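You operate a simulated robot arm through the tools that you are given. There is no shell and no other tool.

Carry out the task below with a simulated two-armed robot. There is one attempt and no reset: what you move stays moved.

TASK
Turn the heater off and brush the dust off the plate inside.
Fine: use the green brush; lift the guard once the HOT lamp is out; at the end guard shut, brush back on its shelf; change no other setting. Set down upright: green brush. What is to be rubbed or washed off counts as gone when no trace of it is left.

It is judged by the outcome, as a careful person would: the job done as asked, and still so three seconds after it is handed in. It fails if anything else is knocked over, pushed out of place, dropped, spilled or broken.

THE ROBOT
Two 7-joint arms with two-finger parallel grippers on one trunk that stands fixed in place. Base frame: the origin is at the foot of the trunk, x ahead of it, y to its left, z up. Lengths are in mm, angles in degrees, forces in N, time in s.
The left shoulder is at [20, 170, 1028], the right one opposite. With the tool pointing down near the work surface each hand reaches from about 200 to 680 mm from the base axis, measured 20 degrees to its own side. Payload 3.8 kg a hand.
The TCP of each hand is the grasp point between the finger pads, 30 mm short of the fingertips. In the tool frame z runs along the fingers and y along their closing line. The gripper opens to 110 mm. The fingers are 20 mm wide and 10 mm thick; the gripper's body (48 by 112 mm) begins 55 mm behind the TCP.
Orientation is that of the tool frame in the base frame, as a unit quaternion [x, y, z, w]. With the fingers straight down and closing along the base's y, the tool's x points along the base's -x, its y along +y and its z along -z.

THE INTERFACE
- The arms move only by the tool drive_tool. It takes "left_steps", "right_steps" or both (then of equal length, played together; a hand with none holds still); each is a list of rows, each an object (a shift or turn left out is 0, a gripper value left out holds the last) with "gripper": the opening in per cent of the stroke, from 0 (shut) to 100 (fully open); "offset": the shift along the tool's x, y, z in mm, a list of three; "rotation": the turn, a rotation vector about the tool's x, y, z in degrees, a list of three. In form: [{"gripper": gripper, "offset": [tx, ty, tz], "rotation": [rx, ry, rz]}, ...]. A call has 1 to 20 rows; each row is the pose to reach, as a shift and turn from the pose commanded when the call began, along the tool's axes at that moment. A row lasts 0.2 s, in which the tool goes at most 50 mm and 8.6 degrees; a call with a longer step from one row to the next is refused whole, and so is a gripper value outside its range. Where a pose cannot be reached the arm comes as near as it can. A force on the tool above 90 N (or 10 N above the force at the start of the call, whichever is more), or a blocked arm, ends the call early, and 0.2 s more pass. Each finger travels about 72 mm/s and halts on what it meets, pressing with about 38 N; the grip force reading is that of the motor and also rises with nothing between the fingers. The clock runs only during rows and for 0.2 s after the last one: add rows that repeat a pose to give the fingers time. It gives the time, the measured TCP pose, the force on the tool (base axes), the opening and the grip force at its end, in the units of the frame above (readings bear some noise), with the torque about the TCP (base axes, N m) and any sound that the robot's microphone picked up.
- Cameras (640 x 400 px; columns grow to the right, rows downward): "scene" is now at [110, -28.7, 1201.2]; the picture's right is [-0.31, -0.95, 0.00], its down [-0.35, 0.12, -0.93] and it looks along [0.88, -0.29, -0.37] (base axes); focal length 214 px, centre (320, 200). "left" rides on the left gripper at [72, -17, -103] in its tool frame; the picture's right is [0.23, 0.97, 0.00], its down [-0.76, 0.18, -0.62] and it looks along [-0.61, 0.14, 0.78] (tool axes); focal length 222 px, centre (320, 200). "right" rides on the right gripper at [72, 17, -103] in its tool frame; the picture's right is [-0.23, 0.97, 0.00], its down [-0.76, -0.18, -0.62] and it looks along [-0.61, -0.14, 0.78] (tool axes); focal length 222 px, centre (320, 200). There is no depth. A picture from a camera that has moved, and an enlarged one, comes with that camera's place and axes in the base frame and with its lens.
- get_image(camera): a new picture of that camera. It takes no simulated time.
- slide_trunk(by): slides the trunk up (or, below 0, down) by that many mm; the arms and the scene camera ride with it, the base frame stays. It gives what a move gives, with no picture.
- head_to(pan, tilt): turns the head with the scene camera to pan (to the left, within 80 degrees either way) and tilt (down, from -29 to 69), counted from straight ahead of the robot. It gives what a move gives.
- inspect(camera, box): a new picture of the part [left, top, right, bottom] of that camera's present view, enlarged. It takes no simulated time.
- job_done(): hands the job in; it is judged then, once.

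Nothing tells you positions but the pictures and the camera data. Unless the task says otherwise, let go and move clear before handing in.

The tools are called after "Request:" by a JSON object that holds its "op" and its "data". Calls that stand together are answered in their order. drive_tool: Moves the arms, as the interface text tells. Its arguments: {"type":"object","properties":{"left_steps":{"type":"array","items":{"type":"object","properties":{"gripper":{"type":"number"},"offset":{"type":"array","items":{"type":"number"}},"rotation":{"type":"array","items":{"type":"number"}}}}},"right_steps":{"type":"array","items":{"type":"object","properties":{"gripper":{"type":"number"},"offset":{"type":"array","items":{"type":"number"}},"rotation":{"type":"array","items":{"type":"number"}}}}}},"required":[]} The other tools are called the same way: slide_trunk (by) slides the trunk up or down; head_to (pan, tilt) turns the head that bears the scene camera; get_image (camera) takes a picture; inspect (camera, box) takes an enlarged picture of a part of a camera's view; job_done () hands the job in.

At the start:

```text
time_s: 0.0
left_ee_pos: [480.2, 80.7, 1207.4]
left_orientation: [0.0, 1.0, -0.001, 0.001]
left_contact_force: [-0.3, 0.2, 0.0]
left_ft_torque: [-0.04, -0.05, 0.02]
left_grip_width: 109.8
left_gripper_force: 0.0
right_ee_pos: [455.0, -353.8, 1204.2]
right_orientation: [0.0, 1.0, 0.0, -0.001]
right_contact_force: [0.8, -0.4, -0.2]
right_ft_torque: [-0.05, 0.0, 0.01]
right_grip_width: 110.0
right_gripper_force: 0.1
trunk travel left (down, up): [-125.0, 445.0]
head pan, tilt: [-18.3, 21.9]
```

scene: 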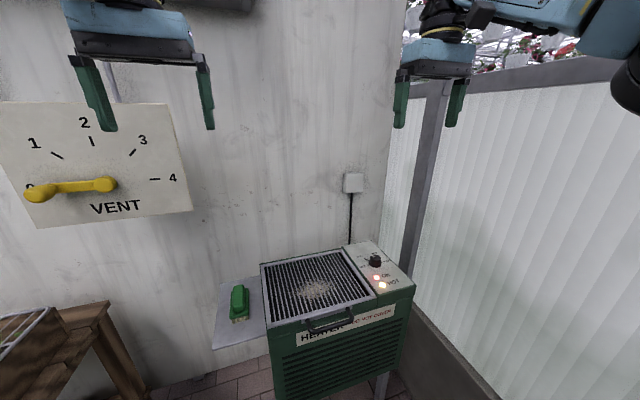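
right: 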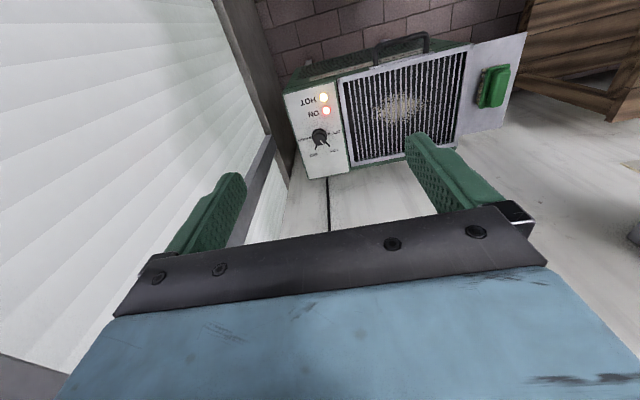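
left: 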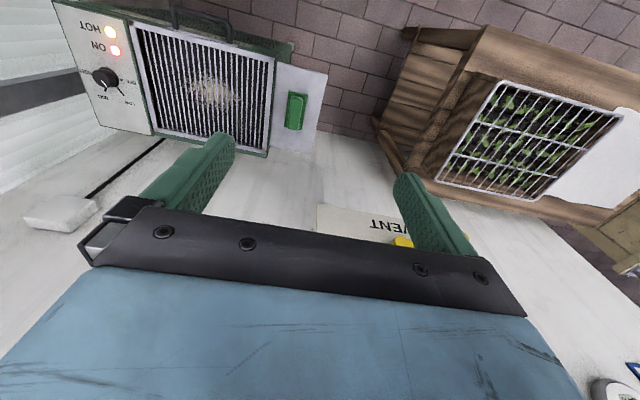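

I see a green heater against the wall ahead and to the right, with a knob and HOT/ON lamps on its top, a guard grille with dust under it, and the green brush on a side shelf. I'll look closer before moving.

Request:
{"op": "inspect", "data": {"camera": "scene", "box": [200, 220, 430, 400]}}

Request:
{"op": "inspect", "data": {"camera": "scene", "box": [330, 235, 430, 300]}}

Request:
{"op": "inspect", "data": {"camera": "right", "box": [260, 20, 540, 195]}}

Request:
{"op": "inspect", "data": {"camera": "left", "box": [40, 0, 340, 187]}}

```text
2.22 times, centred on (315, 310) of scene
camera zoom: at [110.0, -28.7, 1201.2], right [-0.31, -0.95, 0.0], down [-0.35, 0.12, -0.93], along [0.88, -0.29, -0.37], focal length 477 px, centre (331, -44)
```

zoom: 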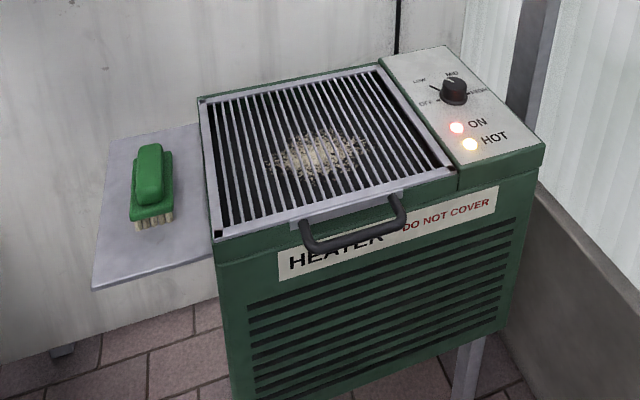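

```text
6.15 times, centred on (380, 268) of scene
camera zoom: at [110.0, -28.7, 1201.2], right [-0.31, -0.95, 0.0], down [-0.35, 0.12, -0.93], along [0.88, -0.29, -0.37], focal length 1320 px, centre (-49, -215)
```

zoom: 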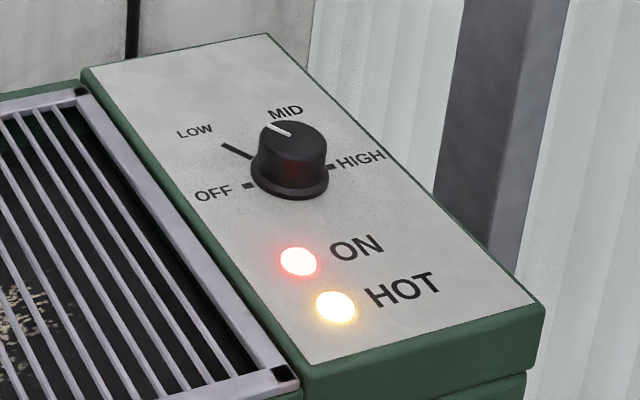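

```text
2.29 times, centred on (400, 108) of right
camera zoom: at [382.3, -337.4, 1307.4], right [0.23, 0.97, 0.0], down [0.76, -0.18, 0.62], along [0.61, -0.14, -0.78], focal length 508 px, centre (137, 411)
```

zoom: 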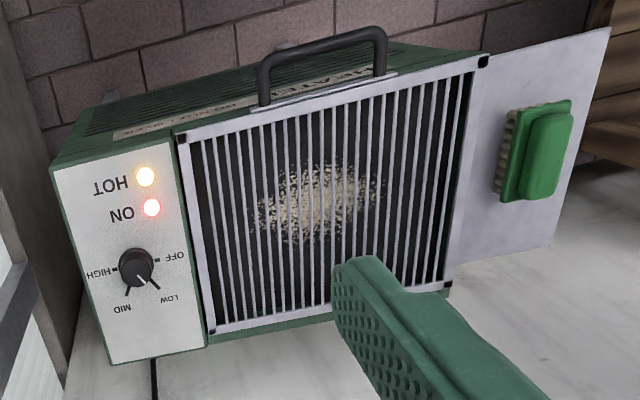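

```text
2.13 times, centred on (190, 94) of left
camera zoom: at [406.9, 64.0, 1310.3], right [-0.23, 0.97, 0.0], down [0.76, 0.18, 0.62], along [0.61, 0.14, -0.78], focal length 474 px, centre (597, 427)
```

zoom: 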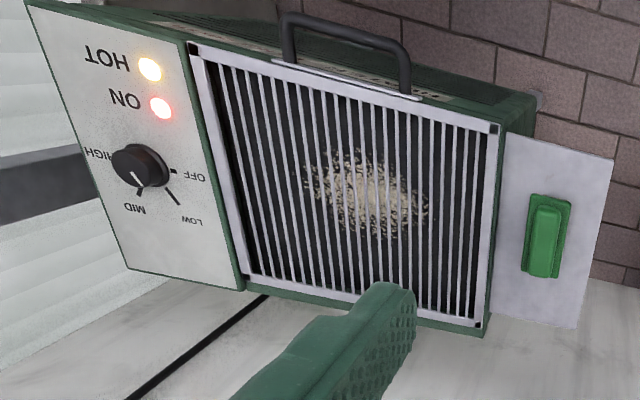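

The heater is squared to the base: panel about x 490–738, y −323…−451, z≈735, with the knob near (615,−387) pointing at LOW. OFF is 60° counter‑clockwise from there. I'll aim the head at the heater for a better view.

Request:
{"op": "head_to", "data": {"pan": -22, "tilt": 42}}

Request:
{"op": "get_image", "data": {"camera": "scene"}}

Request:
{"op": "inspect", "data": {"camera": "right", "box": [280, 80, 360, 180]}}

Request:
{"op": "inspect", "data": {"camera": "left", "box": [240, 60, 340, 160]}}

```text
time_s: 0.8
left_ee_pos: [479.6, 80.5, 1207.3]
left_orientation: [0.0, 1.0, -0.001, 0.001]
left_contact_force: [-0.7, -0.2, -1.1]
left_ft_torque: [0.03, -0.03, 0.03]
left_grip_width: 110.0
left_gripper_force: 0.1
right_ee_pos: [454.5, -353.7, 1205.7]
right_orientation: [0.001, 1.0, -0.001, 0.0]
right_contact_force: [0.0, 0.3, 0.2]
right_ft_torque: [0.01, 0.03, 0.0]
right_grip_width: 110.0
right_gripper_force: 0.1
trunk travel left (down, up): [-125.0, 445.0]
head pan, tilt: [-22.0, 42.0]
```

```text
taken
camera scene: at [99.4, -30.9, 1170.0], right [-0.37, -0.93, 0.0], down [-0.62, 0.25, -0.74], along [0.69, -0.28, -0.67], focal length 214 px, centre (320, 200)
```

scene: 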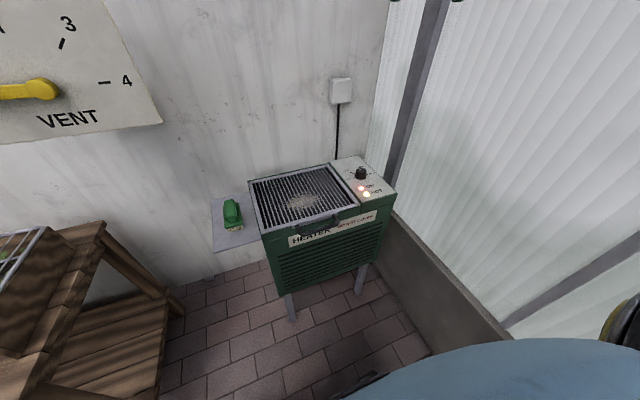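

```text
4.00 times, centred on (320, 130) of right
camera zoom: at [382.3, -337.3, 1307.4], right [0.23, 0.97, 0.0], down [0.76, -0.18, 0.62], along [0.61, -0.14, -0.78], focal length 888 px, centre (320, 480)
```

zoom: 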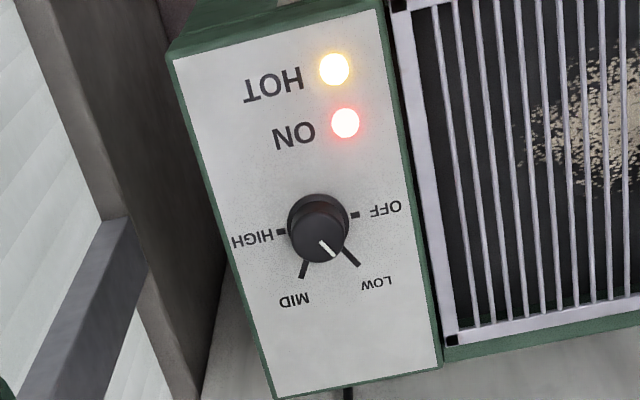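

```text
4.00 times, centred on (290, 110) of left
camera zoom: at [406.9, 64.1, 1310.3], right [-0.23, 0.97, 0.0], down [0.76, 0.18, 0.62], along [0.61, 0.14, -0.78], focal length 888 px, centre (440, 560)
```

zoom: 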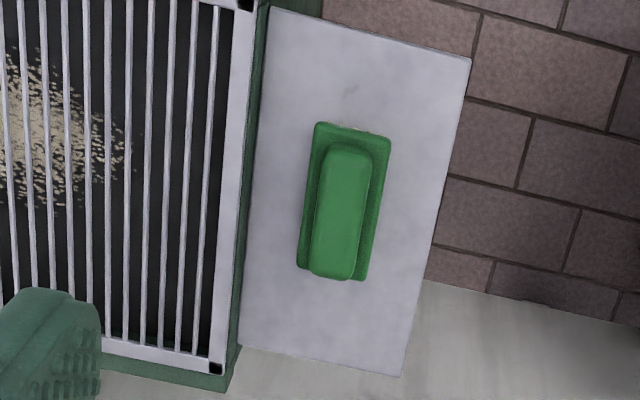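

The pointer is clearly at LOW, and OFF faces the guard side. I'm moving the right hand above the knob, pre-yawed 30° clockwise, to about (613,−387,860).

Request:
{"op": "drive_tool", "data": {"right_steps": [{"gripper": 60, "offset": [-16, -3, 35], "rotation": [0, 0, 3]}, {"gripper": 60, "offset": [-32, -7, 70], "rotation": [0, 0, 6]}, {"gripper": 60, "offset": [-48, -10, 105], "rotation": [0, 0, 9]}, {"gripper": 60, "offset": [-64, -13, 140], "rotation": [0, 0, 12]}, {"gripper": 60, "offset": [-80, -16, 175], "rotation": [0, 0, 15]}, {"gripper": 60, "offset": [-96, -20, 210], "rotation": [0, 0, 18]}, {"gripper": 60, "offset": [-112, -23, 245], "rotation": [0, 0, 21]}, {"gripper": 60, "offset": [-128, -26, 280], "rotation": [0, 0, 24]}, {"gripper": 60, "offset": [-144, -30, 315], "rotation": [0, 0, 27]}, {"gripper": 60, "offset": [-158, -33, 345], "rotation": [0, 0, 30]}, {"gripper": 60, "offset": [-158, -33, 345], "rotation": [0, 0, 30]}]}}

Request:
{"op": "get_image", "data": {"camera": "right"}}

Request:
{"op": "get_image", "data": {"camera": "scene"}}

```text
time_s: 3.2
left_ee_pos: [479.9, 80.9, 1207.6]
left_orientation: [0.0, 1.0, -0.001, 0.002]
left_contact_force: [-0.6, -0.6, -0.1]
left_ft_torque: [0.01, 0.01, -0.01]
left_grip_width: 110.0
left_gripper_force: 0.1
right_ee_pos: [613.2, -386.4, 859.7]
right_orientation: [0.259, 0.966, 0.0, 0.001]
right_contact_force: [-0.4, 0.3, 0.3]
right_ft_torque: [-0.03, 0.0, -0.01]
right_grip_width: 65.8
right_gripper_force: 0.1
trunk travel left (down, up): [-125.0, 445.0]
head pan, tilt: [-22.0, 42.0]
```

```text
taken
camera right: at [559.2, -336.1, 961.2], right [0.68, 0.73, 0.0], down [0.57, -0.53, 0.62], along [0.46, -0.43, -0.78], focal length 222 px, centre (320, 200)
```

right: 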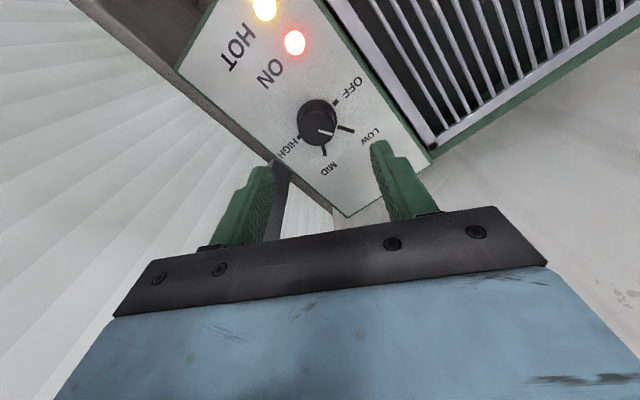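

```text
taken
camera scene: at [99.4, -30.9, 1170.0], right [-0.37, -0.93, 0.0], down [-0.62, 0.25, -0.74], along [0.69, -0.28, -0.67], focal length 214 px, centre (320, 200)
```

scene: 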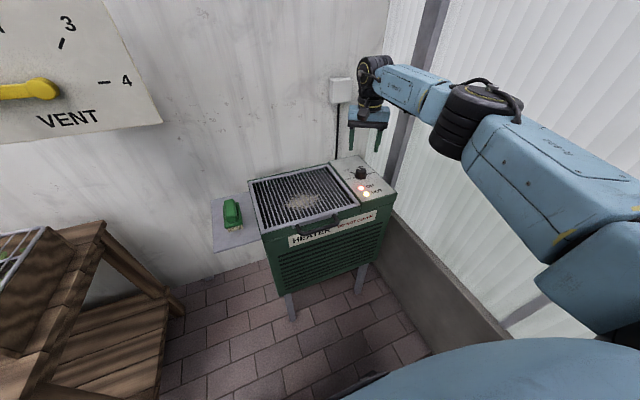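

The right hand is above the knob. I'm taking a close-up to refine the knob centre before descending.

Request:
{"op": "inspect", "data": {"camera": "right", "box": [260, 60, 400, 180]}}

Request:
{"op": "inspect", "data": {"camera": "scene", "box": [320, 40, 410, 210]}}

```text
3.33 times, centred on (330, 120) of right
camera zoom: at [559.2, -336.1, 961.2], right [0.68, 0.73, 0.0], down [0.57, -0.53, 0.62], along [0.46, -0.43, -0.78], focal length 740 px, centre (287, 467)
```

zoom: 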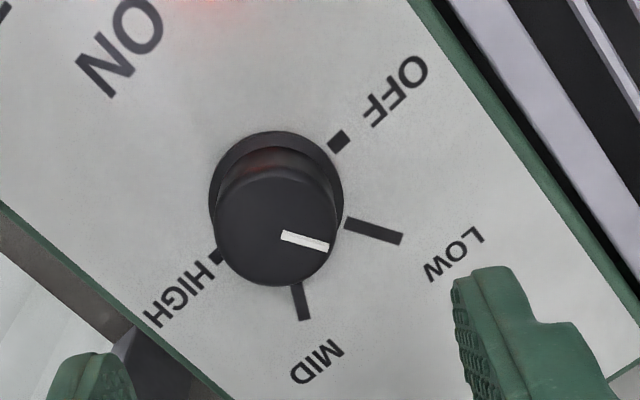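

```text
2.35 times, centred on (365, 125) of scene
camera zoom: at [99.4, -30.9, 1170.0], right [-0.37, -0.93, 0.0], down [-0.62, 0.25, -0.74], along [0.69, -0.28, -0.67], focal length 505 px, centre (214, 376)
```

zoom: 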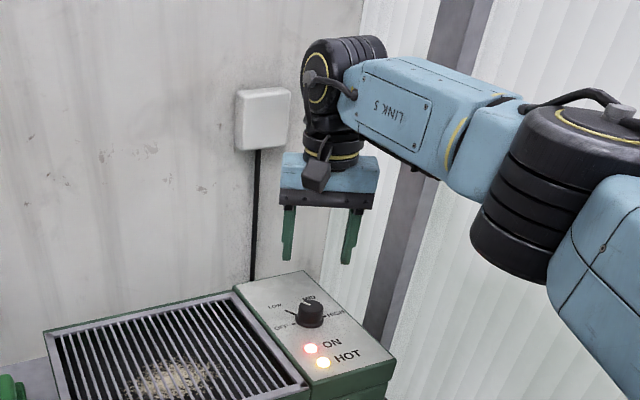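

The knob centre refines to about (614,−390), with its top near z 757. I'm descending around it with fingertips just above the panel, then closing.

Request:
{"op": "drive_tool", "data": {"right_steps": [{"gripper": 60, "offset": [-2.7, -2.6, 30], "rotation": [0, 0, 0]}, {"gripper": 60, "offset": [-2.7, -2.6, 60], "rotation": [0, 0, 0]}, {"gripper": 60, "offset": [-2.7, -2.6, 78], "rotation": [0, 0, 0]}, {"gripper": 60, "offset": [-2.7, -2.6, 86], "rotation": [0, 0, 0]}, {"gripper": 60, "offset": [-2.7, -2.6, 86], "rotation": [0, 0, 0]}]}}

Request:
{"op": "get_image", "data": {"camera": "right"}}

Request:
{"op": "inspect", "data": {"camera": "scene", "box": [320, 80, 410, 210]}}

```text
time_s: 4.4
left_ee_pos: [479.5, 80.3, 1206.3]
left_orientation: [0.0, 1.0, -0.001, 0.001]
left_contact_force: [0.7, 0.9, -0.1]
left_ft_torque: [0.01, 0.0, 0.0]
left_grip_width: 110.1
left_gripper_force: 0.1
right_ee_pos: [614.2, -390.4, 772.7]
right_orientation: [0.259, 0.966, -0.001, 0.001]
right_contact_force: [0.4, 0.0, -0.2]
right_ft_torque: [0.0, -0.01, 0.02]
right_grip_width: 66.2
right_gripper_force: 0.1
trunk travel left (down, up): [-125.0, 445.0]
head pan, tilt: [-22.0, 42.0]
```

```text
taken
camera right: at [559.7, -339.9, 875.3], right [0.68, 0.73, 0.0], down [0.57, -0.53, 0.62], along [0.45, -0.43, -0.78], focal length 222 px, centre (320, 200)
```

right: 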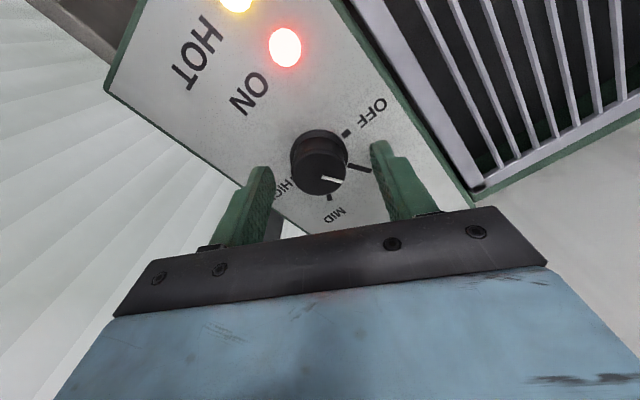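

```text
3.08 times, centred on (365, 145) of scene
camera zoom: at [99.4, -30.9, 1170.0], right [-0.37, -0.93, 0.0], down [-0.62, 0.25, -0.74], along [0.69, -0.28, -0.67], focal length 660 px, centre (182, 369)
```

zoom: 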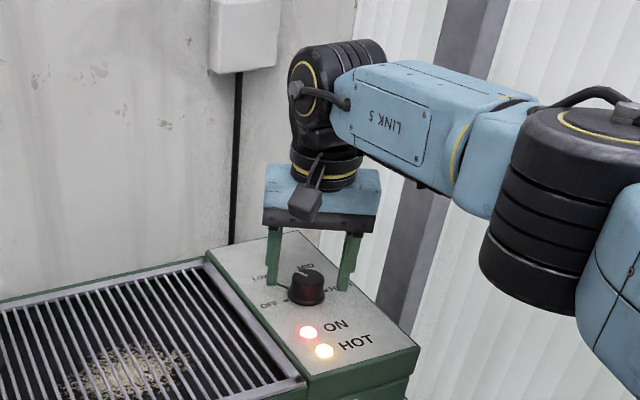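

The knob sits between the fingertips. I'm closing the gripper on it now.

Request:
{"op": "drive_tool", "data": {"right_steps": [{"gripper": 45, "offset": [0, 0, 0]}, {"gripper": 30, "offset": [0, 0, 0]}, {"gripper": 25, "offset": [0, 0, 0]}, {"gripper": 25, "offset": [0, 0, 0]}]}}

Request:
{"op": "get_image", "data": {"camera": "right"}}

```text
time_s: 5.4
left_ee_pos: [479.1, 79.6, 1207.1]
left_orientation: [0.0, 1.0, 0.0, 0.001]
left_contact_force: [-0.4, 0.7, -1.0]
left_ft_torque: [0.05, 0.02, -0.01]
left_grip_width: 110.0
left_gripper_force: 0.0
right_ee_pos: [613.2, -391.5, 772.5]
right_orientation: [0.259, 0.966, 0.0, 0.0]
right_contact_force: [-3.8, -5.8, 0.3]
right_ft_torque: [-0.26, 0.31, -0.03]
right_grip_width: 34.3
right_gripper_force: 45.1
trunk travel left (down, up): [-125.0, 445.0]
head pan, tilt: [-22.0, 42.0]
```

```text
taken
camera right: at [559.3, -340.9, 875.4], right [0.68, 0.73, 0.0], down [0.57, -0.53, 0.62], along [0.45, -0.43, -0.78], focal length 222 px, centre (320, 200)
```

right: 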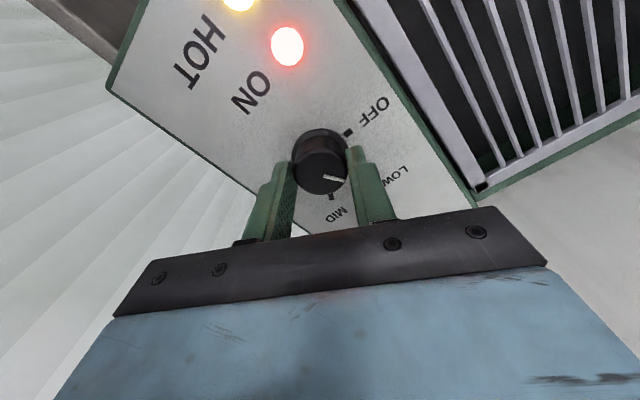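

The knob is gripped with a 34 mm grip. I'm turning it 60° counter‑clockwise seen from above to OFF, nudging slightly to centre on the knob.

Request:
{"op": "drive_tool", "data": {"right_steps": [{"gripper": 25, "offset": [0, -1.5, 0], "rotation": [0, 0, 0]}, {"gripper": 25, "offset": [0, -1.5, 0], "rotation": [0, 0, -7.5]}, {"gripper": 25, "offset": [0, -1.5, 0], "rotation": [0, 0, -15]}, {"gripper": 25, "offset": [0, -1.5, 0], "rotation": [0, 0, -22.5]}, {"gripper": 25, "offset": [0, -1.5, 0], "rotation": [0, 0, -30]}, {"gripper": 25, "offset": [0, -1.5, 0], "rotation": [0, 0, -37.5]}, {"gripper": 25, "offset": [0, -1.5, 0], "rotation": [0, 0, -45]}, {"gripper": 25, "offset": [0, -1.5, 0], "rotation": [0, 0, -52.5]}, {"gripper": 25, "offset": [0, -1.5, 0], "rotation": [0, 0, -60]}, {"gripper": 25, "offset": [0, -1.5, 0], "rotation": [0, 0, -60]}]}}

Request:
{"op": "get_image", "data": {"camera": "right"}}

Request:
{"op": "inspect", "data": {"camera": "scene", "box": [320, 140, 410, 210]}}

```text
time_s: 7.6
left_ee_pos: [477.3, 77.3, 1207.7]
left_orientation: [0.001, 1.0, 0.001, 0.001]
left_contact_force: [-0.8, 0.0, -0.7]
left_ft_torque: [0.07, -0.04, -0.01]
left_grip_width: 110.2
left_gripper_force: 0.1
right_ee_pos: [526.0, -389.2, 784.3]
right_orientation: [-0.139, 0.99, -0.019, 0.034]
right_contact_force: [0.4, 0.1, -0.5]
right_ft_torque: [0.04, 0.01, 0.0]
right_grip_width: 27.5
right_gripper_force: 0.1
right hand out of reach, approached as far as the arm can: row 5, 6, 7, 8, 9, 10
trunk travel left (down, up): [-125.0, 445.0]
head pan, tilt: [-22.0, 42.0]
```

```text
taken
camera right: at [444.7, -390.2, 881.0], right [-0.05, 1.0, -0.03], down [0.73, 0.06, 0.68], along [0.68, 0.01, -0.74], focal length 222 px, centre (320, 200)
```

right: 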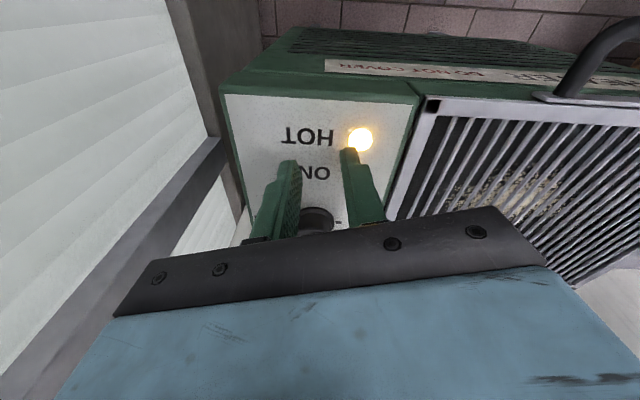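

```text
5.71 times, centred on (365, 175) of scene
camera zoom: at [98.5, -33.0, 1170.0], right [-0.37, -0.93, 0.0], down [-0.62, 0.25, -0.74], along [0.69, -0.28, -0.67], focal length 1226 px, centre (63, 343)
```

zoom: 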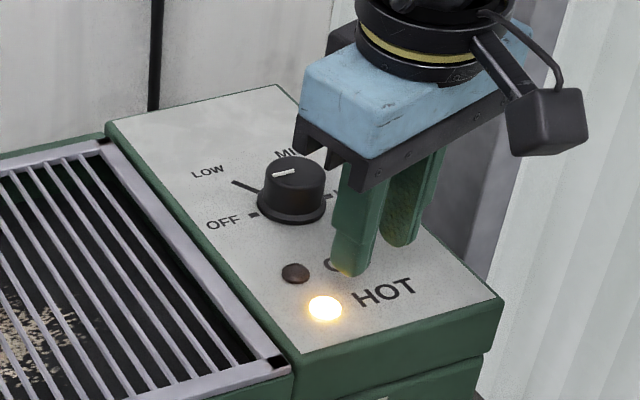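

The ON lamp is out and the pointer looks to be at OFF. The arm hit a reach limit at the end and slid back off the knob, so I'm lifting the hand clear and checking the knob.

Request:
{"op": "drive_tool", "data": {"right_steps": [{"gripper": 25, "offset": [0, 0, -30]}, {"gripper": 25, "offset": [0, 0, -60]}, {"gripper": 25, "offset": [0, 0, -90]}, {"gripper": 25, "offset": [0, 0, -120]}, {"gripper": 25, "offset": [0, 0, -150]}, {"gripper": 25, "offset": [0, 0, -150]}]}}

Request:
{"op": "get_image", "data": {"camera": "right"}}

Request:
{"op": "inspect", "data": {"camera": "scene", "box": [320, 140, 410, 210]}}

Request:
{"op": "get_image", "data": {"camera": "scene"}}

```text
time_s: 9.0
left_ee_pos: [480.5, 79.0, 1207.1]
left_orientation: [0.0, 1.0, 0.0, 0.0]
left_contact_force: [0.7, -0.6, 0.6]
left_ft_torque: [-0.05, -0.04, 0.0]
left_grip_width: 110.0
left_gripper_force: 0.0
right_ee_pos: [514.7, -380.7, 936.0]
right_orientation: [-0.139, 0.99, -0.019, 0.034]
right_contact_force: [0.0, -0.1, 0.3]
right_ft_torque: [0.01, 0.01, 0.0]
right_grip_width: 27.6
right_gripper_force: 0.0
trunk travel left (down, up): [-125.0, 445.0]
head pan, tilt: [-22.0, 42.0]
```

```text
taken
camera right: at [433.7, -383.1, 1031.9], right [-0.05, 1.0, -0.03], down [0.73, 0.06, 0.68], along [0.68, 0.01, -0.74], focal length 222 px, centre (320, 200)
```

right: 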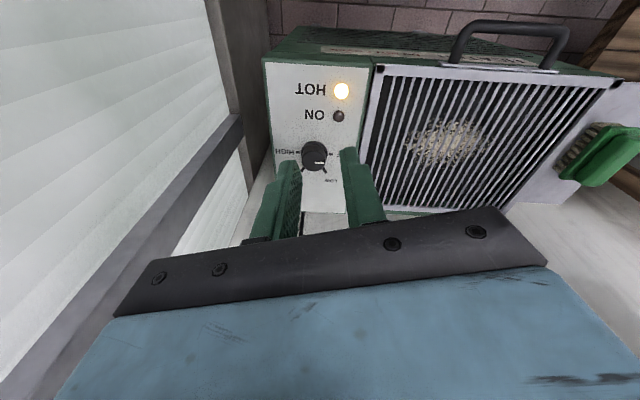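

```text
5.71 times, centred on (365, 175) of scene
camera zoom: at [99.5, -31.0, 1170.0], right [-0.37, -0.93, 0.0], down [-0.62, 0.25, -0.74], along [0.69, -0.28, -0.67], focal length 1226 px, centre (63, 343)
```

zoom: 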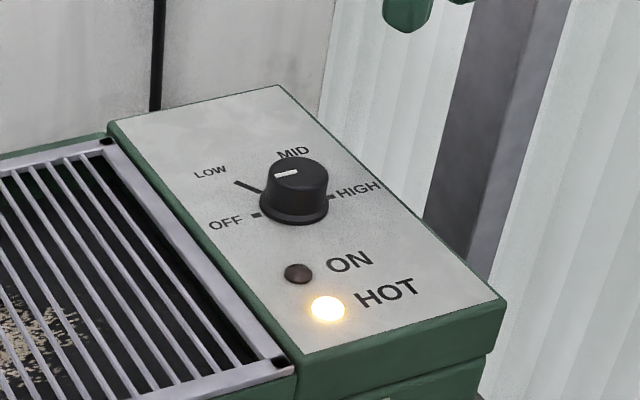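

```text
taken
camera scene: at [99.5, -31.0, 1170.0], right [-0.37, -0.93, 0.0], down [-0.62, 0.25, -0.74], along [0.69, -0.28, -0.67], focal length 214 px, centre (320, 200)
```

scene: 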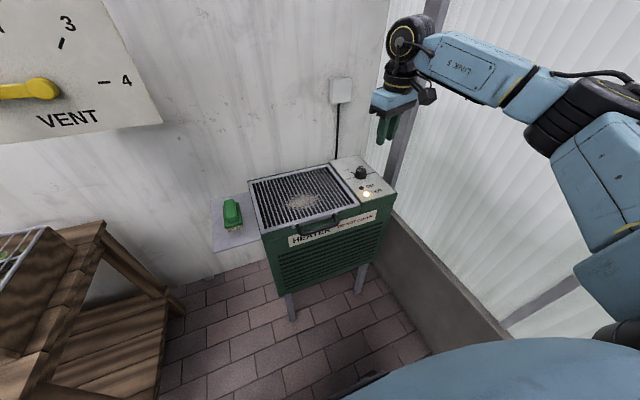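

The hand is clear. I'm checking the knob pointer's exact angle from above.

Request:
{"op": "inspect", "data": {"camera": "right", "box": [260, 120, 370, 200]}}

Request:
{"op": "inspect", "data": {"camera": "scene", "box": [340, 155, 390, 190]}}

Request:
{"op": "inspect", "data": {"camera": "left", "box": [50, 0, 150, 110]}}

```text
5.00 times, centred on (315, 160) of right
camera zoom: at [433.7, -383.1, 1031.9], right [-0.05, 1.0, -0.03], down [0.73, 0.06, 0.68], along [0.68, 0.01, -0.74], focal length 1111 px, centre (345, 400)
```

zoom: 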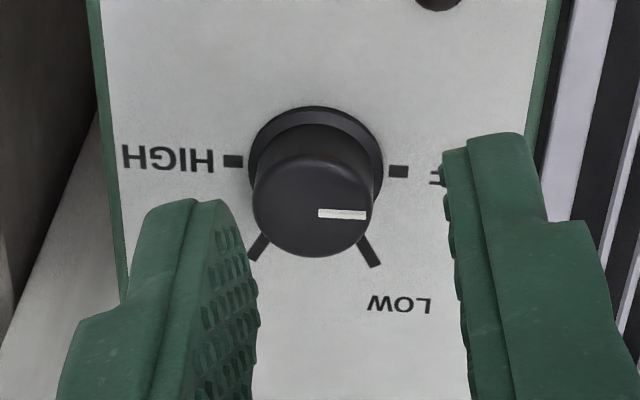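

```text
11.43 times, centred on (365, 172) of scene
camera zoom: at [99.5, -31.0, 1170.0], right [-0.37, -0.93, 0.0], down [-0.62, 0.25, -0.74], along [0.69, -0.28, -0.67], focal length 2451 px, centre (-194, 514)
```

zoom: 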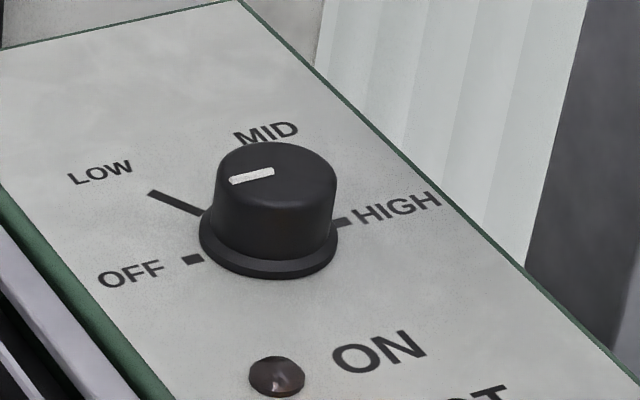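

```text
3.64 times, centred on (100, 55) of left
camera zoom: at [407.0, 63.9, 1310.3], right [-0.23, 0.97, 0.0], down [0.76, 0.18, 0.62], along [0.61, 0.14, -0.78], focal length 808 px, centre (1120, 727)
```

zoom: 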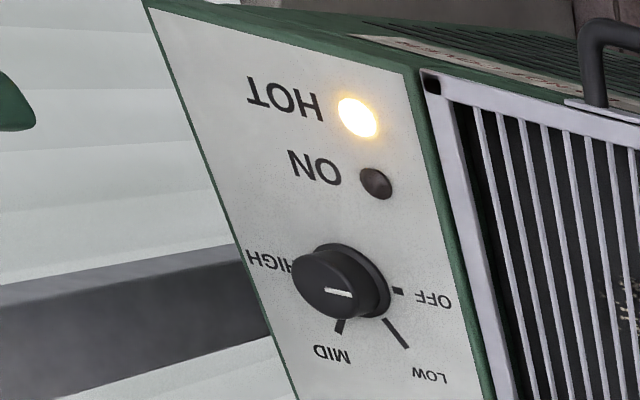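

The pointer is exactly at OFF and ON is out; HOT is still lit while it cools. I'll survey the left side before moving the left arm away and fetching the brush with the right.

Request:
{"op": "head_to", "data": {"pan": 25, "tilt": 35}}

Request:
{"op": "get_image", "data": {"camera": "scene"}}

Request:
{"op": "get_image", "data": {"camera": "left"}}

```text
time_s: 10.2
left_ee_pos: [479.3, 80.8, 1207.2]
left_orientation: [0.001, 1.0, -0.001, 0.001]
left_contact_force: [0.5, -0.2, 0.8]
left_ft_torque: [0.0, 0.02, -0.02]
left_grip_width: 110.0
left_gripper_force: 0.0
right_ee_pos: [514.3, -382.2, 933.4]
right_orientation: [-0.138, 0.99, -0.02, 0.034]
right_contact_force: [-1.1, 0.4, 0.7]
right_ft_torque: [0.05, 0.01, 0.04]
right_grip_width: 27.5
right_gripper_force: 0.1
trunk travel left (down, up): [-125.0, 445.0]
head pan, tilt: [25.0, 35.0]
```

```text
taken
camera scene: at [101.7, 37.6, 1180.5], right [0.42, -0.91, 0.0], down [-0.52, -0.24, -0.82], along [0.74, 0.35, -0.57], focal length 214 px, centre (320, 200)
```

scene: 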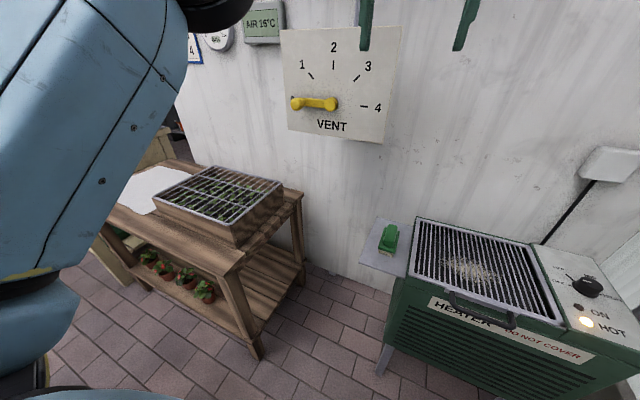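

```text
taken
camera left: at [406.9, 64.0, 1310.3], right [-0.23, 0.97, 0.0], down [0.76, 0.18, 0.62], along [0.61, 0.14, -0.78], focal length 222 px, centre (320, 200)
```

left: 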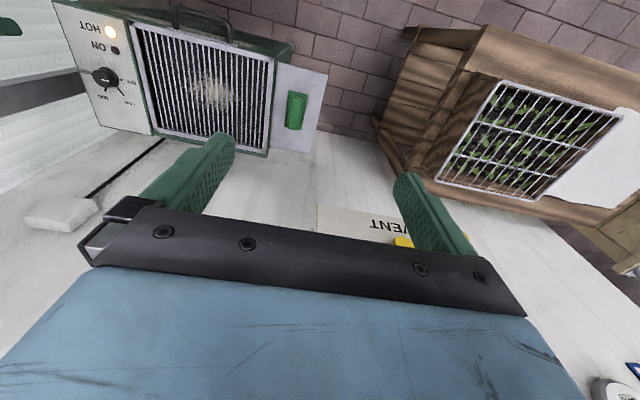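

The left side is clear around the left hand. I'm backing the left arm off to the left while bringing the right hand level and over the brush at a safe height.

Request:
{"op": "drive_tool", "data": {"left_steps": [{"offset": [6.7, 10.8, 0]}, {"offset": [13.3, 21.7, 0]}, {"offset": [20, 32.5, 0]}, {"offset": [26.7, 43.3, 0]}, {"offset": [33.3, 54.2, 0]}, {"offset": [40, 65, 0]}, {"offset": [46.7, 75.8, 0]}, {"offset": [53.3, 86.7, 0]}, {"offset": [60, 97.5, 0]}, {"offset": [66.7, 108.3, 0]}, {"offset": [73.3, 119.2, 0]}, {"offset": [80, 130, 0]}, {"offset": [80, 130, 0]}], "right_steps": [{"gripper": 50, "offset": [-13, 32.9, 3.8], "rotation": [-0.2, 0.3, 1.3]}, {"gripper": 50, "offset": [-26, 65.8, 7.6], "rotation": [-0.4, 0.65, 2.65]}, {"gripper": 50, "offset": [-39, 98.7, 11.4], "rotation": [-0.6, 1, 4]}, {"gripper": 50, "offset": [-52, 131.6, 15.2], "rotation": [-0.8, 1.3, 5.3]}, {"gripper": 50, "offset": [-65, 164.5, 19], "rotation": [-1, 1.6, 6.6]}, {"gripper": 50, "offset": [-78, 197.4, 22.8], "rotation": [-1.15, 1.95, 7.95]}, {"gripper": 50, "offset": [-91, 230.3, 26.6], "rotation": [-1.3, 2.3, 9.3]}, {"gripper": 50, "offset": [-104, 263.3, 30.4], "rotation": [-1.5, 2.6, 10.6]}, {"gripper": 50, "offset": [-117, 296.2, 34.2], "rotation": [-1.7, 2.9, 11.9]}, {"gripper": 50, "offset": [-130, 329.1, 38], "rotation": [-1.9, 3.25, 13.25]}, {"gripper": 50, "offset": [-143, 362, 41.8], "rotation": [-2.1, 3.6, 14.6]}, {"gripper": 50, "offset": [-155.9, 394.9, 45.6], "rotation": [-2.3, 3.9, 15.9]}, {"gripper": 50, "offset": [-155.9, 394.9, 45.6], "rotation": [-2.3, 3.9, 15.9]}]}}

Request:
{"op": "get_image", "data": {"camera": "right"}}

Request:
{"op": "get_image", "data": {"camera": "scene"}}

Request:
{"op": "get_image", "data": {"camera": "left"}}

```text
time_s: 13.0
left_ee_pos: [398.6, 210.1, 1206.3]
left_orientation: [0.0, 1.0, 0.0, 0.001]
left_contact_force: [0.1, -0.3, -0.2]
left_ft_torque: [-0.02, 0.03, -0.02]
left_grip_width: 110.2
left_gripper_force: 0.0
right_ee_pos: [560.2, 38.1, 879.1]
right_orientation: [-0.001, 1.0, 0.001, 0.0]
right_contact_force: [0.6, 0.4, 0.1]
right_ft_torque: [-0.02, 0.01, 0.0]
right_grip_width: 54.7
right_gripper_force: 0.1
trunk travel left (down, up): [-125.0, 445.0]
head pan, tilt: [25.0, 35.0]
```

```text
taken
camera right: at [487.8, 54.9, 982.9], right [0.23, 0.97, 0.0], down [0.76, -0.18, 0.62], along [0.61, -0.14, -0.78], focal length 222 px, centre (320, 200)
```

right: 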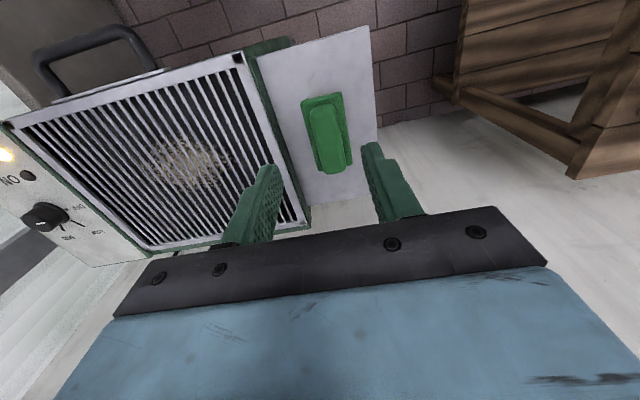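

```text
taken
camera scene: at [101.8, 37.5, 1180.5], right [0.42, -0.91, 0.0], down [-0.52, -0.24, -0.82], along [0.74, 0.35, -0.57], focal length 214 px, centre (320, 200)
```

scene: 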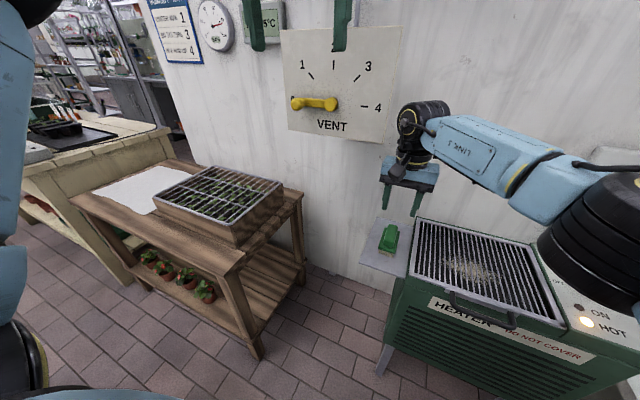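

```text
taken
camera left: at [326.4, 193.8, 1310.1], right [-0.23, 0.97, 0.0], down [0.76, 0.18, 0.62], along [0.61, 0.14, -0.78], focal length 222 px, centre (320, 200)
```

left: 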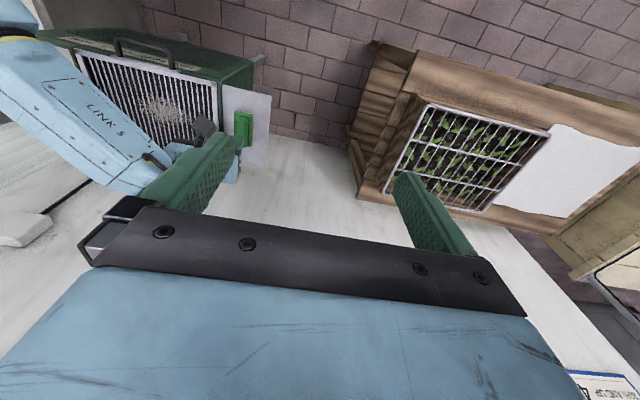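

The right hand is behind and above the brush. I'm enlarging to locate the brush precisely.

Request:
{"op": "inspect", "data": {"camera": "right", "box": [280, 70, 400, 200]}}

Request:
{"op": "inspect", "data": {"camera": "scene", "box": [350, 180, 430, 280]}}

```text
3.08 times, centred on (340, 135) of right
camera zoom: at [487.8, 54.9, 982.9], right [0.23, 0.97, 0.0], down [0.76, -0.18, 0.62], along [0.61, -0.14, -0.78], focal length 684 px, centre (258, 400)
```

zoom: 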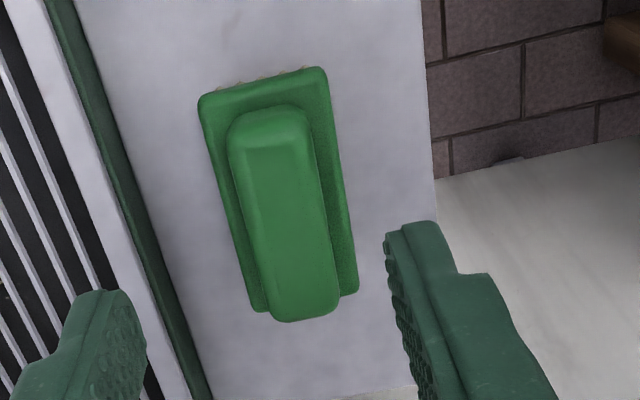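

```text
4.00 times, centred on (390, 230) of scene
camera zoom: at [101.8, 37.5, 1180.5], right [0.42, -0.91, 0.0], down [-0.52, -0.24, -0.82], along [0.74, 0.35, -0.57], focal length 858 px, centre (40, 80)
```

zoom: 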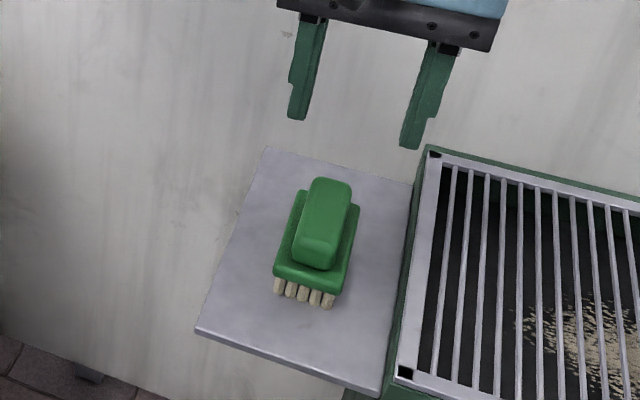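

The brush is squared to x with its centre at about (597,41.5), bristles on the shelf at z≈698 and the base top near 722. I'm moving directly above it to check alignment.

Request:
{"op": "drive_tool", "data": {"right_steps": [{"gripper": 50, "offset": [-18, 1.7, 20]}, {"gripper": 50, "offset": [-35, 3.4, 40]}, {"gripper": 50, "offset": [-35, 3.4, 60]}, {"gripper": 50, "offset": [-35, 3.4, 79]}, {"gripper": 50, "offset": [-35, 3.4, 79]}]}}

Request:
{"op": "get_image", "data": {"camera": "right"}}

Request:
{"op": "inspect", "data": {"camera": "scene", "box": [350, 160, 450, 280]}}

```text
time_s: 14.2
left_ee_pos: [398.1, 209.6, 1206.3]
left_orientation: [0.0, 1.0, -0.001, -0.001]
left_contact_force: [0.1, 0.2, 0.0]
left_ft_torque: [-0.01, 0.03, 0.03]
left_grip_width: 109.9
left_gripper_force: 0.0
right_ee_pos: [580.7, 29.3, 805.3]
right_orientation: [0.0, 1.0, 0.001, 0.0]
right_contact_force: [0.0, 0.0, -0.2]
right_ft_torque: [-0.02, -0.03, -0.02]
right_grip_width: 54.9
right_gripper_force: 0.0
right hand out of reach, approached as far as the arm can: row 2, 3, 4, 5
trunk travel left (down, up): [-125.0, 445.0]
head pan, tilt: [25.0, 35.0]
```

```text
taken
camera right: at [509.6, 44.5, 908.3], right [0.23, 0.97, 0.0], down [0.76, -0.18, 0.62], along [0.61, -0.14, -0.78], focal length 222 px, centre (320, 200)
```

right: 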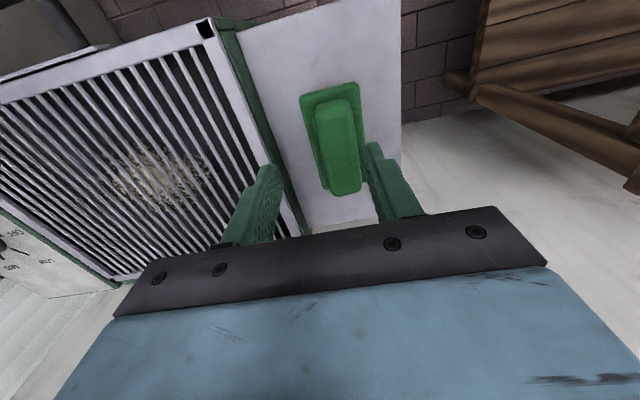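

```text
3.33 times, centred on (400, 220) of scene
camera zoom: at [101.9, 37.5, 1180.5], right [0.42, -0.91, 0.0], down [-0.52, -0.24, -0.82], along [0.74, 0.35, -0.57], focal length 715 px, centre (53, 133)
```

zoom: 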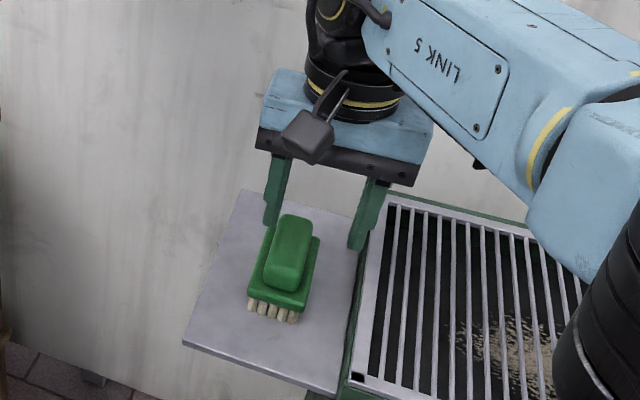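

The arm's reach runs out with the tool vertical, so I'll lean the hand (fingers pointing 25° forward) to gain reach and keep it over the brush.

Request:
{"op": "drive_tool", "data": {"right_steps": [{"gripper": 50, "offset": [0, 0, 0], "rotation": [0, -6.25, 0]}, {"gripper": 50, "offset": [0, 2, 0], "rotation": [0, -12.5, 0]}, {"gripper": 50, "offset": [0, 4, 0], "rotation": [0, -18.75, 0]}, {"gripper": 50, "offset": [-4, 8, 2], "rotation": [0, -25, 0]}, {"gripper": 50, "offset": [-10, 12.2, 4], "rotation": [0, -25, 0]}, {"gripper": 50, "offset": [-16.3, 12.2, 5], "rotation": [0, -25, 0]}, {"gripper": 50, "offset": [-16.3, 12.2, 5], "rotation": [0, -25, 0]}]}}

Request:
{"op": "get_image", "data": {"camera": "right"}}

Request:
{"op": "inspect", "data": {"camera": "scene", "box": [350, 160, 450, 280]}}

```text
time_s: 15.8
left_ee_pos: [399.3, 209.0, 1206.5]
left_orientation: [0.0, 1.0, 0.0, -0.001]
left_contact_force: [0.5, -0.7, -0.4]
left_ft_torque: [0.02, 0.02, -0.06]
left_grip_width: 110.1
left_gripper_force: 0.0
right_ee_pos: [597.8, 42.2, 799.4]
right_orientation: [0.001, 0.977, 0.002, 0.215]
right_contact_force: [0.1, 0.0, -0.6]
right_ft_torque: [-0.02, 0.02, 0.04]
right_grip_width: 55.1
right_gripper_force: 0.0
right hand out of reach, approached as far as the arm can: row 1, 2, 3
trunk travel left (down, up): [-125.0, 445.0]
head pan, tilt: [25.0, 35.0]
```

```text
taken
camera right: at [489.4, 58.2, 862.3], right [0.21, 0.97, 0.1], down [0.43, -0.18, 0.89], along [0.88, -0.14, -0.45], focal length 222 px, centre (320, 200)
```

right: 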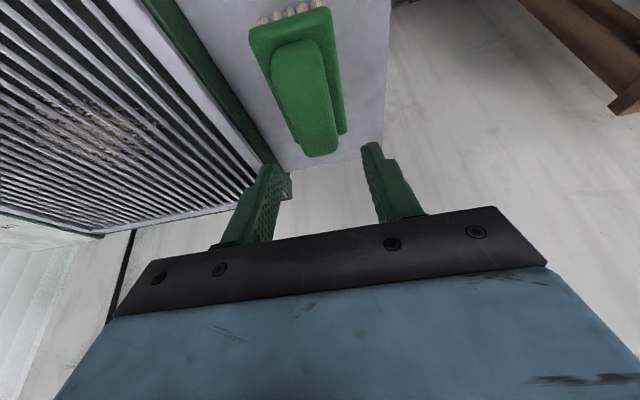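

```text
3.33 times, centred on (400, 220) of scene
camera zoom: at [102.0, 37.0, 1180.5], right [0.42, -0.91, 0.0], down [-0.52, -0.24, -0.82], along [0.74, 0.35, -0.57], focal length 715 px, centre (53, 133)
```

zoom: 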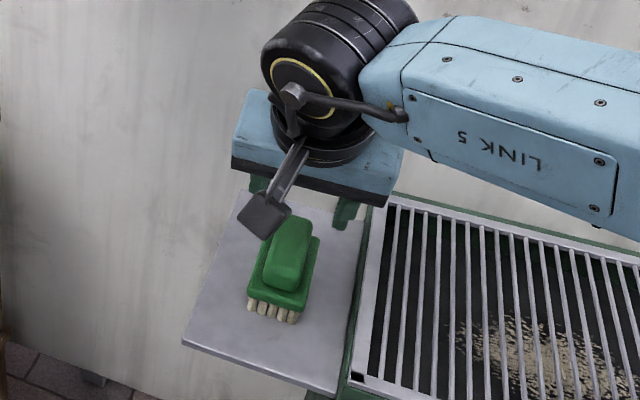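

The tilt works and the hand is over the brush. I'm checking the brush heights once more with a close-up before descending.

Request:
{"op": "inspect", "data": {"camera": "scene", "box": [410, 210, 460, 270]}}

Request:
{"op": "inspect", "data": {"camera": "scene", "box": [405, 200, 465, 265]}}

Request:
{"op": "inspect", "data": {"camera": "right", "box": [230, 0, 400, 180]}}

Request:
{"op": "get_image", "data": {"camera": "scene"}}

```text
6.67 times, centred on (435, 240) of scene
camera zoom: at [102.0, 37.0, 1180.5], right [0.42, -0.91, 0.0], down [-0.52, -0.24, -0.82], along [0.74, 0.35, -0.57], focal length 1430 px, centre (-447, -67)
```

zoom: 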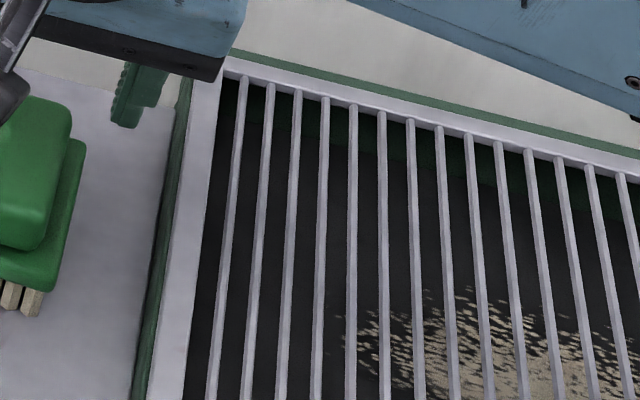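

```text
6.15 times, centred on (435, 232) of scene
camera zoom: at [102.0, 37.0, 1180.5], right [0.42, -0.91, 0.0], down [-0.52, -0.24, -0.82], along [0.74, 0.35, -0.57], focal length 1320 px, centre (-388, 0)
```

zoom: 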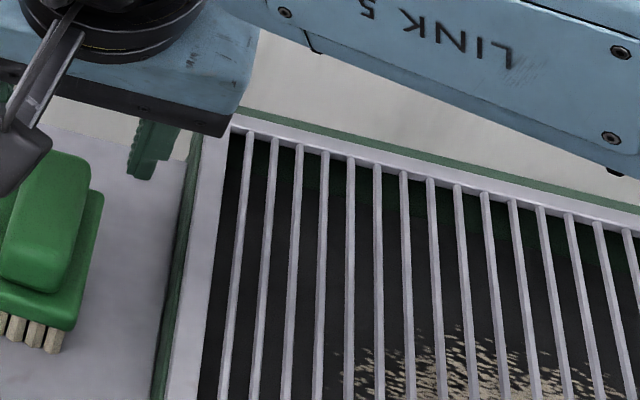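

```text
2.22 times, centred on (315, 90) of right
camera zoom: at [489.4, 58.2, 862.3], right [0.21, 0.97, 0.1], down [0.43, -0.18, 0.89], along [0.88, -0.14, -0.45], focal length 494 px, centre (331, 444)
```

zoom: 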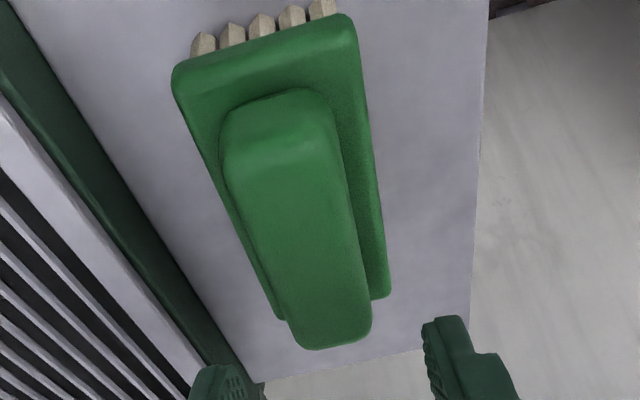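

```text
taken
camera scene: at [102.0, 37.0, 1180.5], right [0.42, -0.91, 0.0], down [-0.52, -0.24, -0.82], along [0.74, 0.35, -0.57], focal length 214 px, centre (320, 200)
```

scene: 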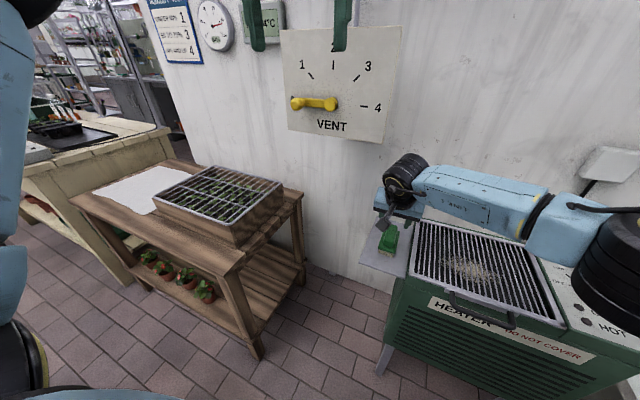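

The handle is about 27 mm wide with its top near z 752, base top near 731, shelf at 697. I'm descending so the fingertips straddle the handle just above the base.

Request:
{"op": "drive_tool", "data": {"right_steps": [{"gripper": 50, "offset": [11.6, -0.7, -5.4]}, {"gripper": 50, "offset": [17, -0.7, 6]}, {"gripper": 50, "offset": [22, -0.7, 17]}, {"gripper": 50, "offset": [26.9, -0.7, 27.7]}, {"gripper": 50, "offset": [26.9, -0.7, 27.7]}]}}

Request:
{"op": "get_image", "data": {"camera": "right"}}

Request:
{"op": "inspect", "data": {"camera": "scene", "box": [350, 160, 450, 280]}}

Request:
{"op": "inspect", "data": {"camera": "scene", "box": [560, 280, 640, 350]}}

```text
time_s: 17.0
left_ee_pos: [399.0, 210.2, 1206.9]
left_orientation: [-0.001, 1.0, -0.001, 0.001]
left_contact_force: [1.3, -0.4, -0.2]
left_ft_torque: [0.0, 0.07, 0.01]
left_grip_width: 110.0
left_gripper_force: 0.2
right_ee_pos: [584.4, 41.5, 763.7]
right_orientation: [0.001, 0.977, 0.0, 0.215]
right_contact_force: [0.4, -0.1, 0.6]
right_ft_torque: [0.0, -0.02, 0.03]
right_grip_width: 55.2
right_gripper_force: 0.1
trunk travel left (down, up): [-125.0, 445.0]
head pan, tilt: [25.0, 35.0]
```

```text
taken
camera right: at [475.9, 57.8, 827.0], right [0.21, 0.97, 0.1], down [0.43, -0.18, 0.89], along [0.88, -0.14, -0.45], focal length 222 px, centre (320, 200)
```

right: 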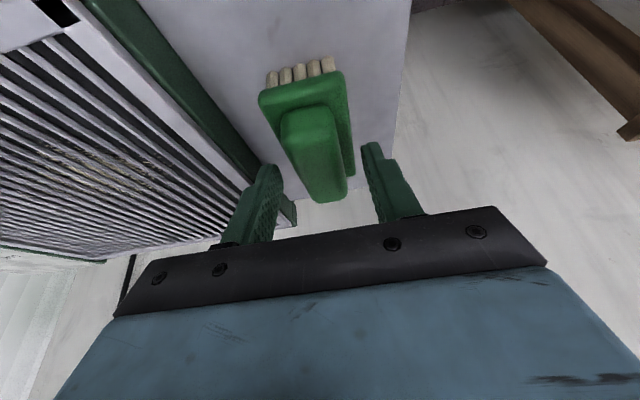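

```text
3.33 times, centred on (400, 220) of scene
camera zoom: at [101.7, 37.6, 1180.5], right [0.42, -0.91, 0.0], down [-0.52, -0.24, -0.82], along [0.74, 0.35, -0.57], focal length 715 px, centre (53, 133)
```

zoom: 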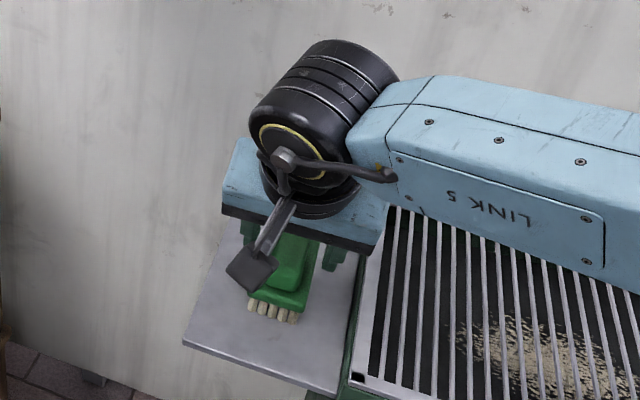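

```text
5.71 times, centred on (600, 315) of scene
camera zoom: at [101.7, 37.6, 1180.5], right [0.42, -0.91, 0.0], down [-0.52, -0.24, -0.82], along [0.74, 0.35, -0.57], focal length 1226 px, centre (-1280, -457)
```

zoom: 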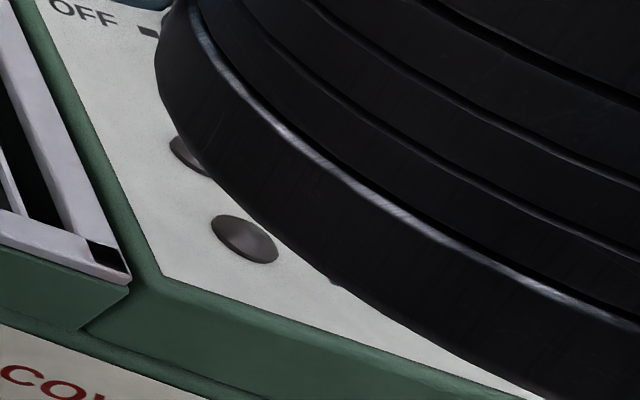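

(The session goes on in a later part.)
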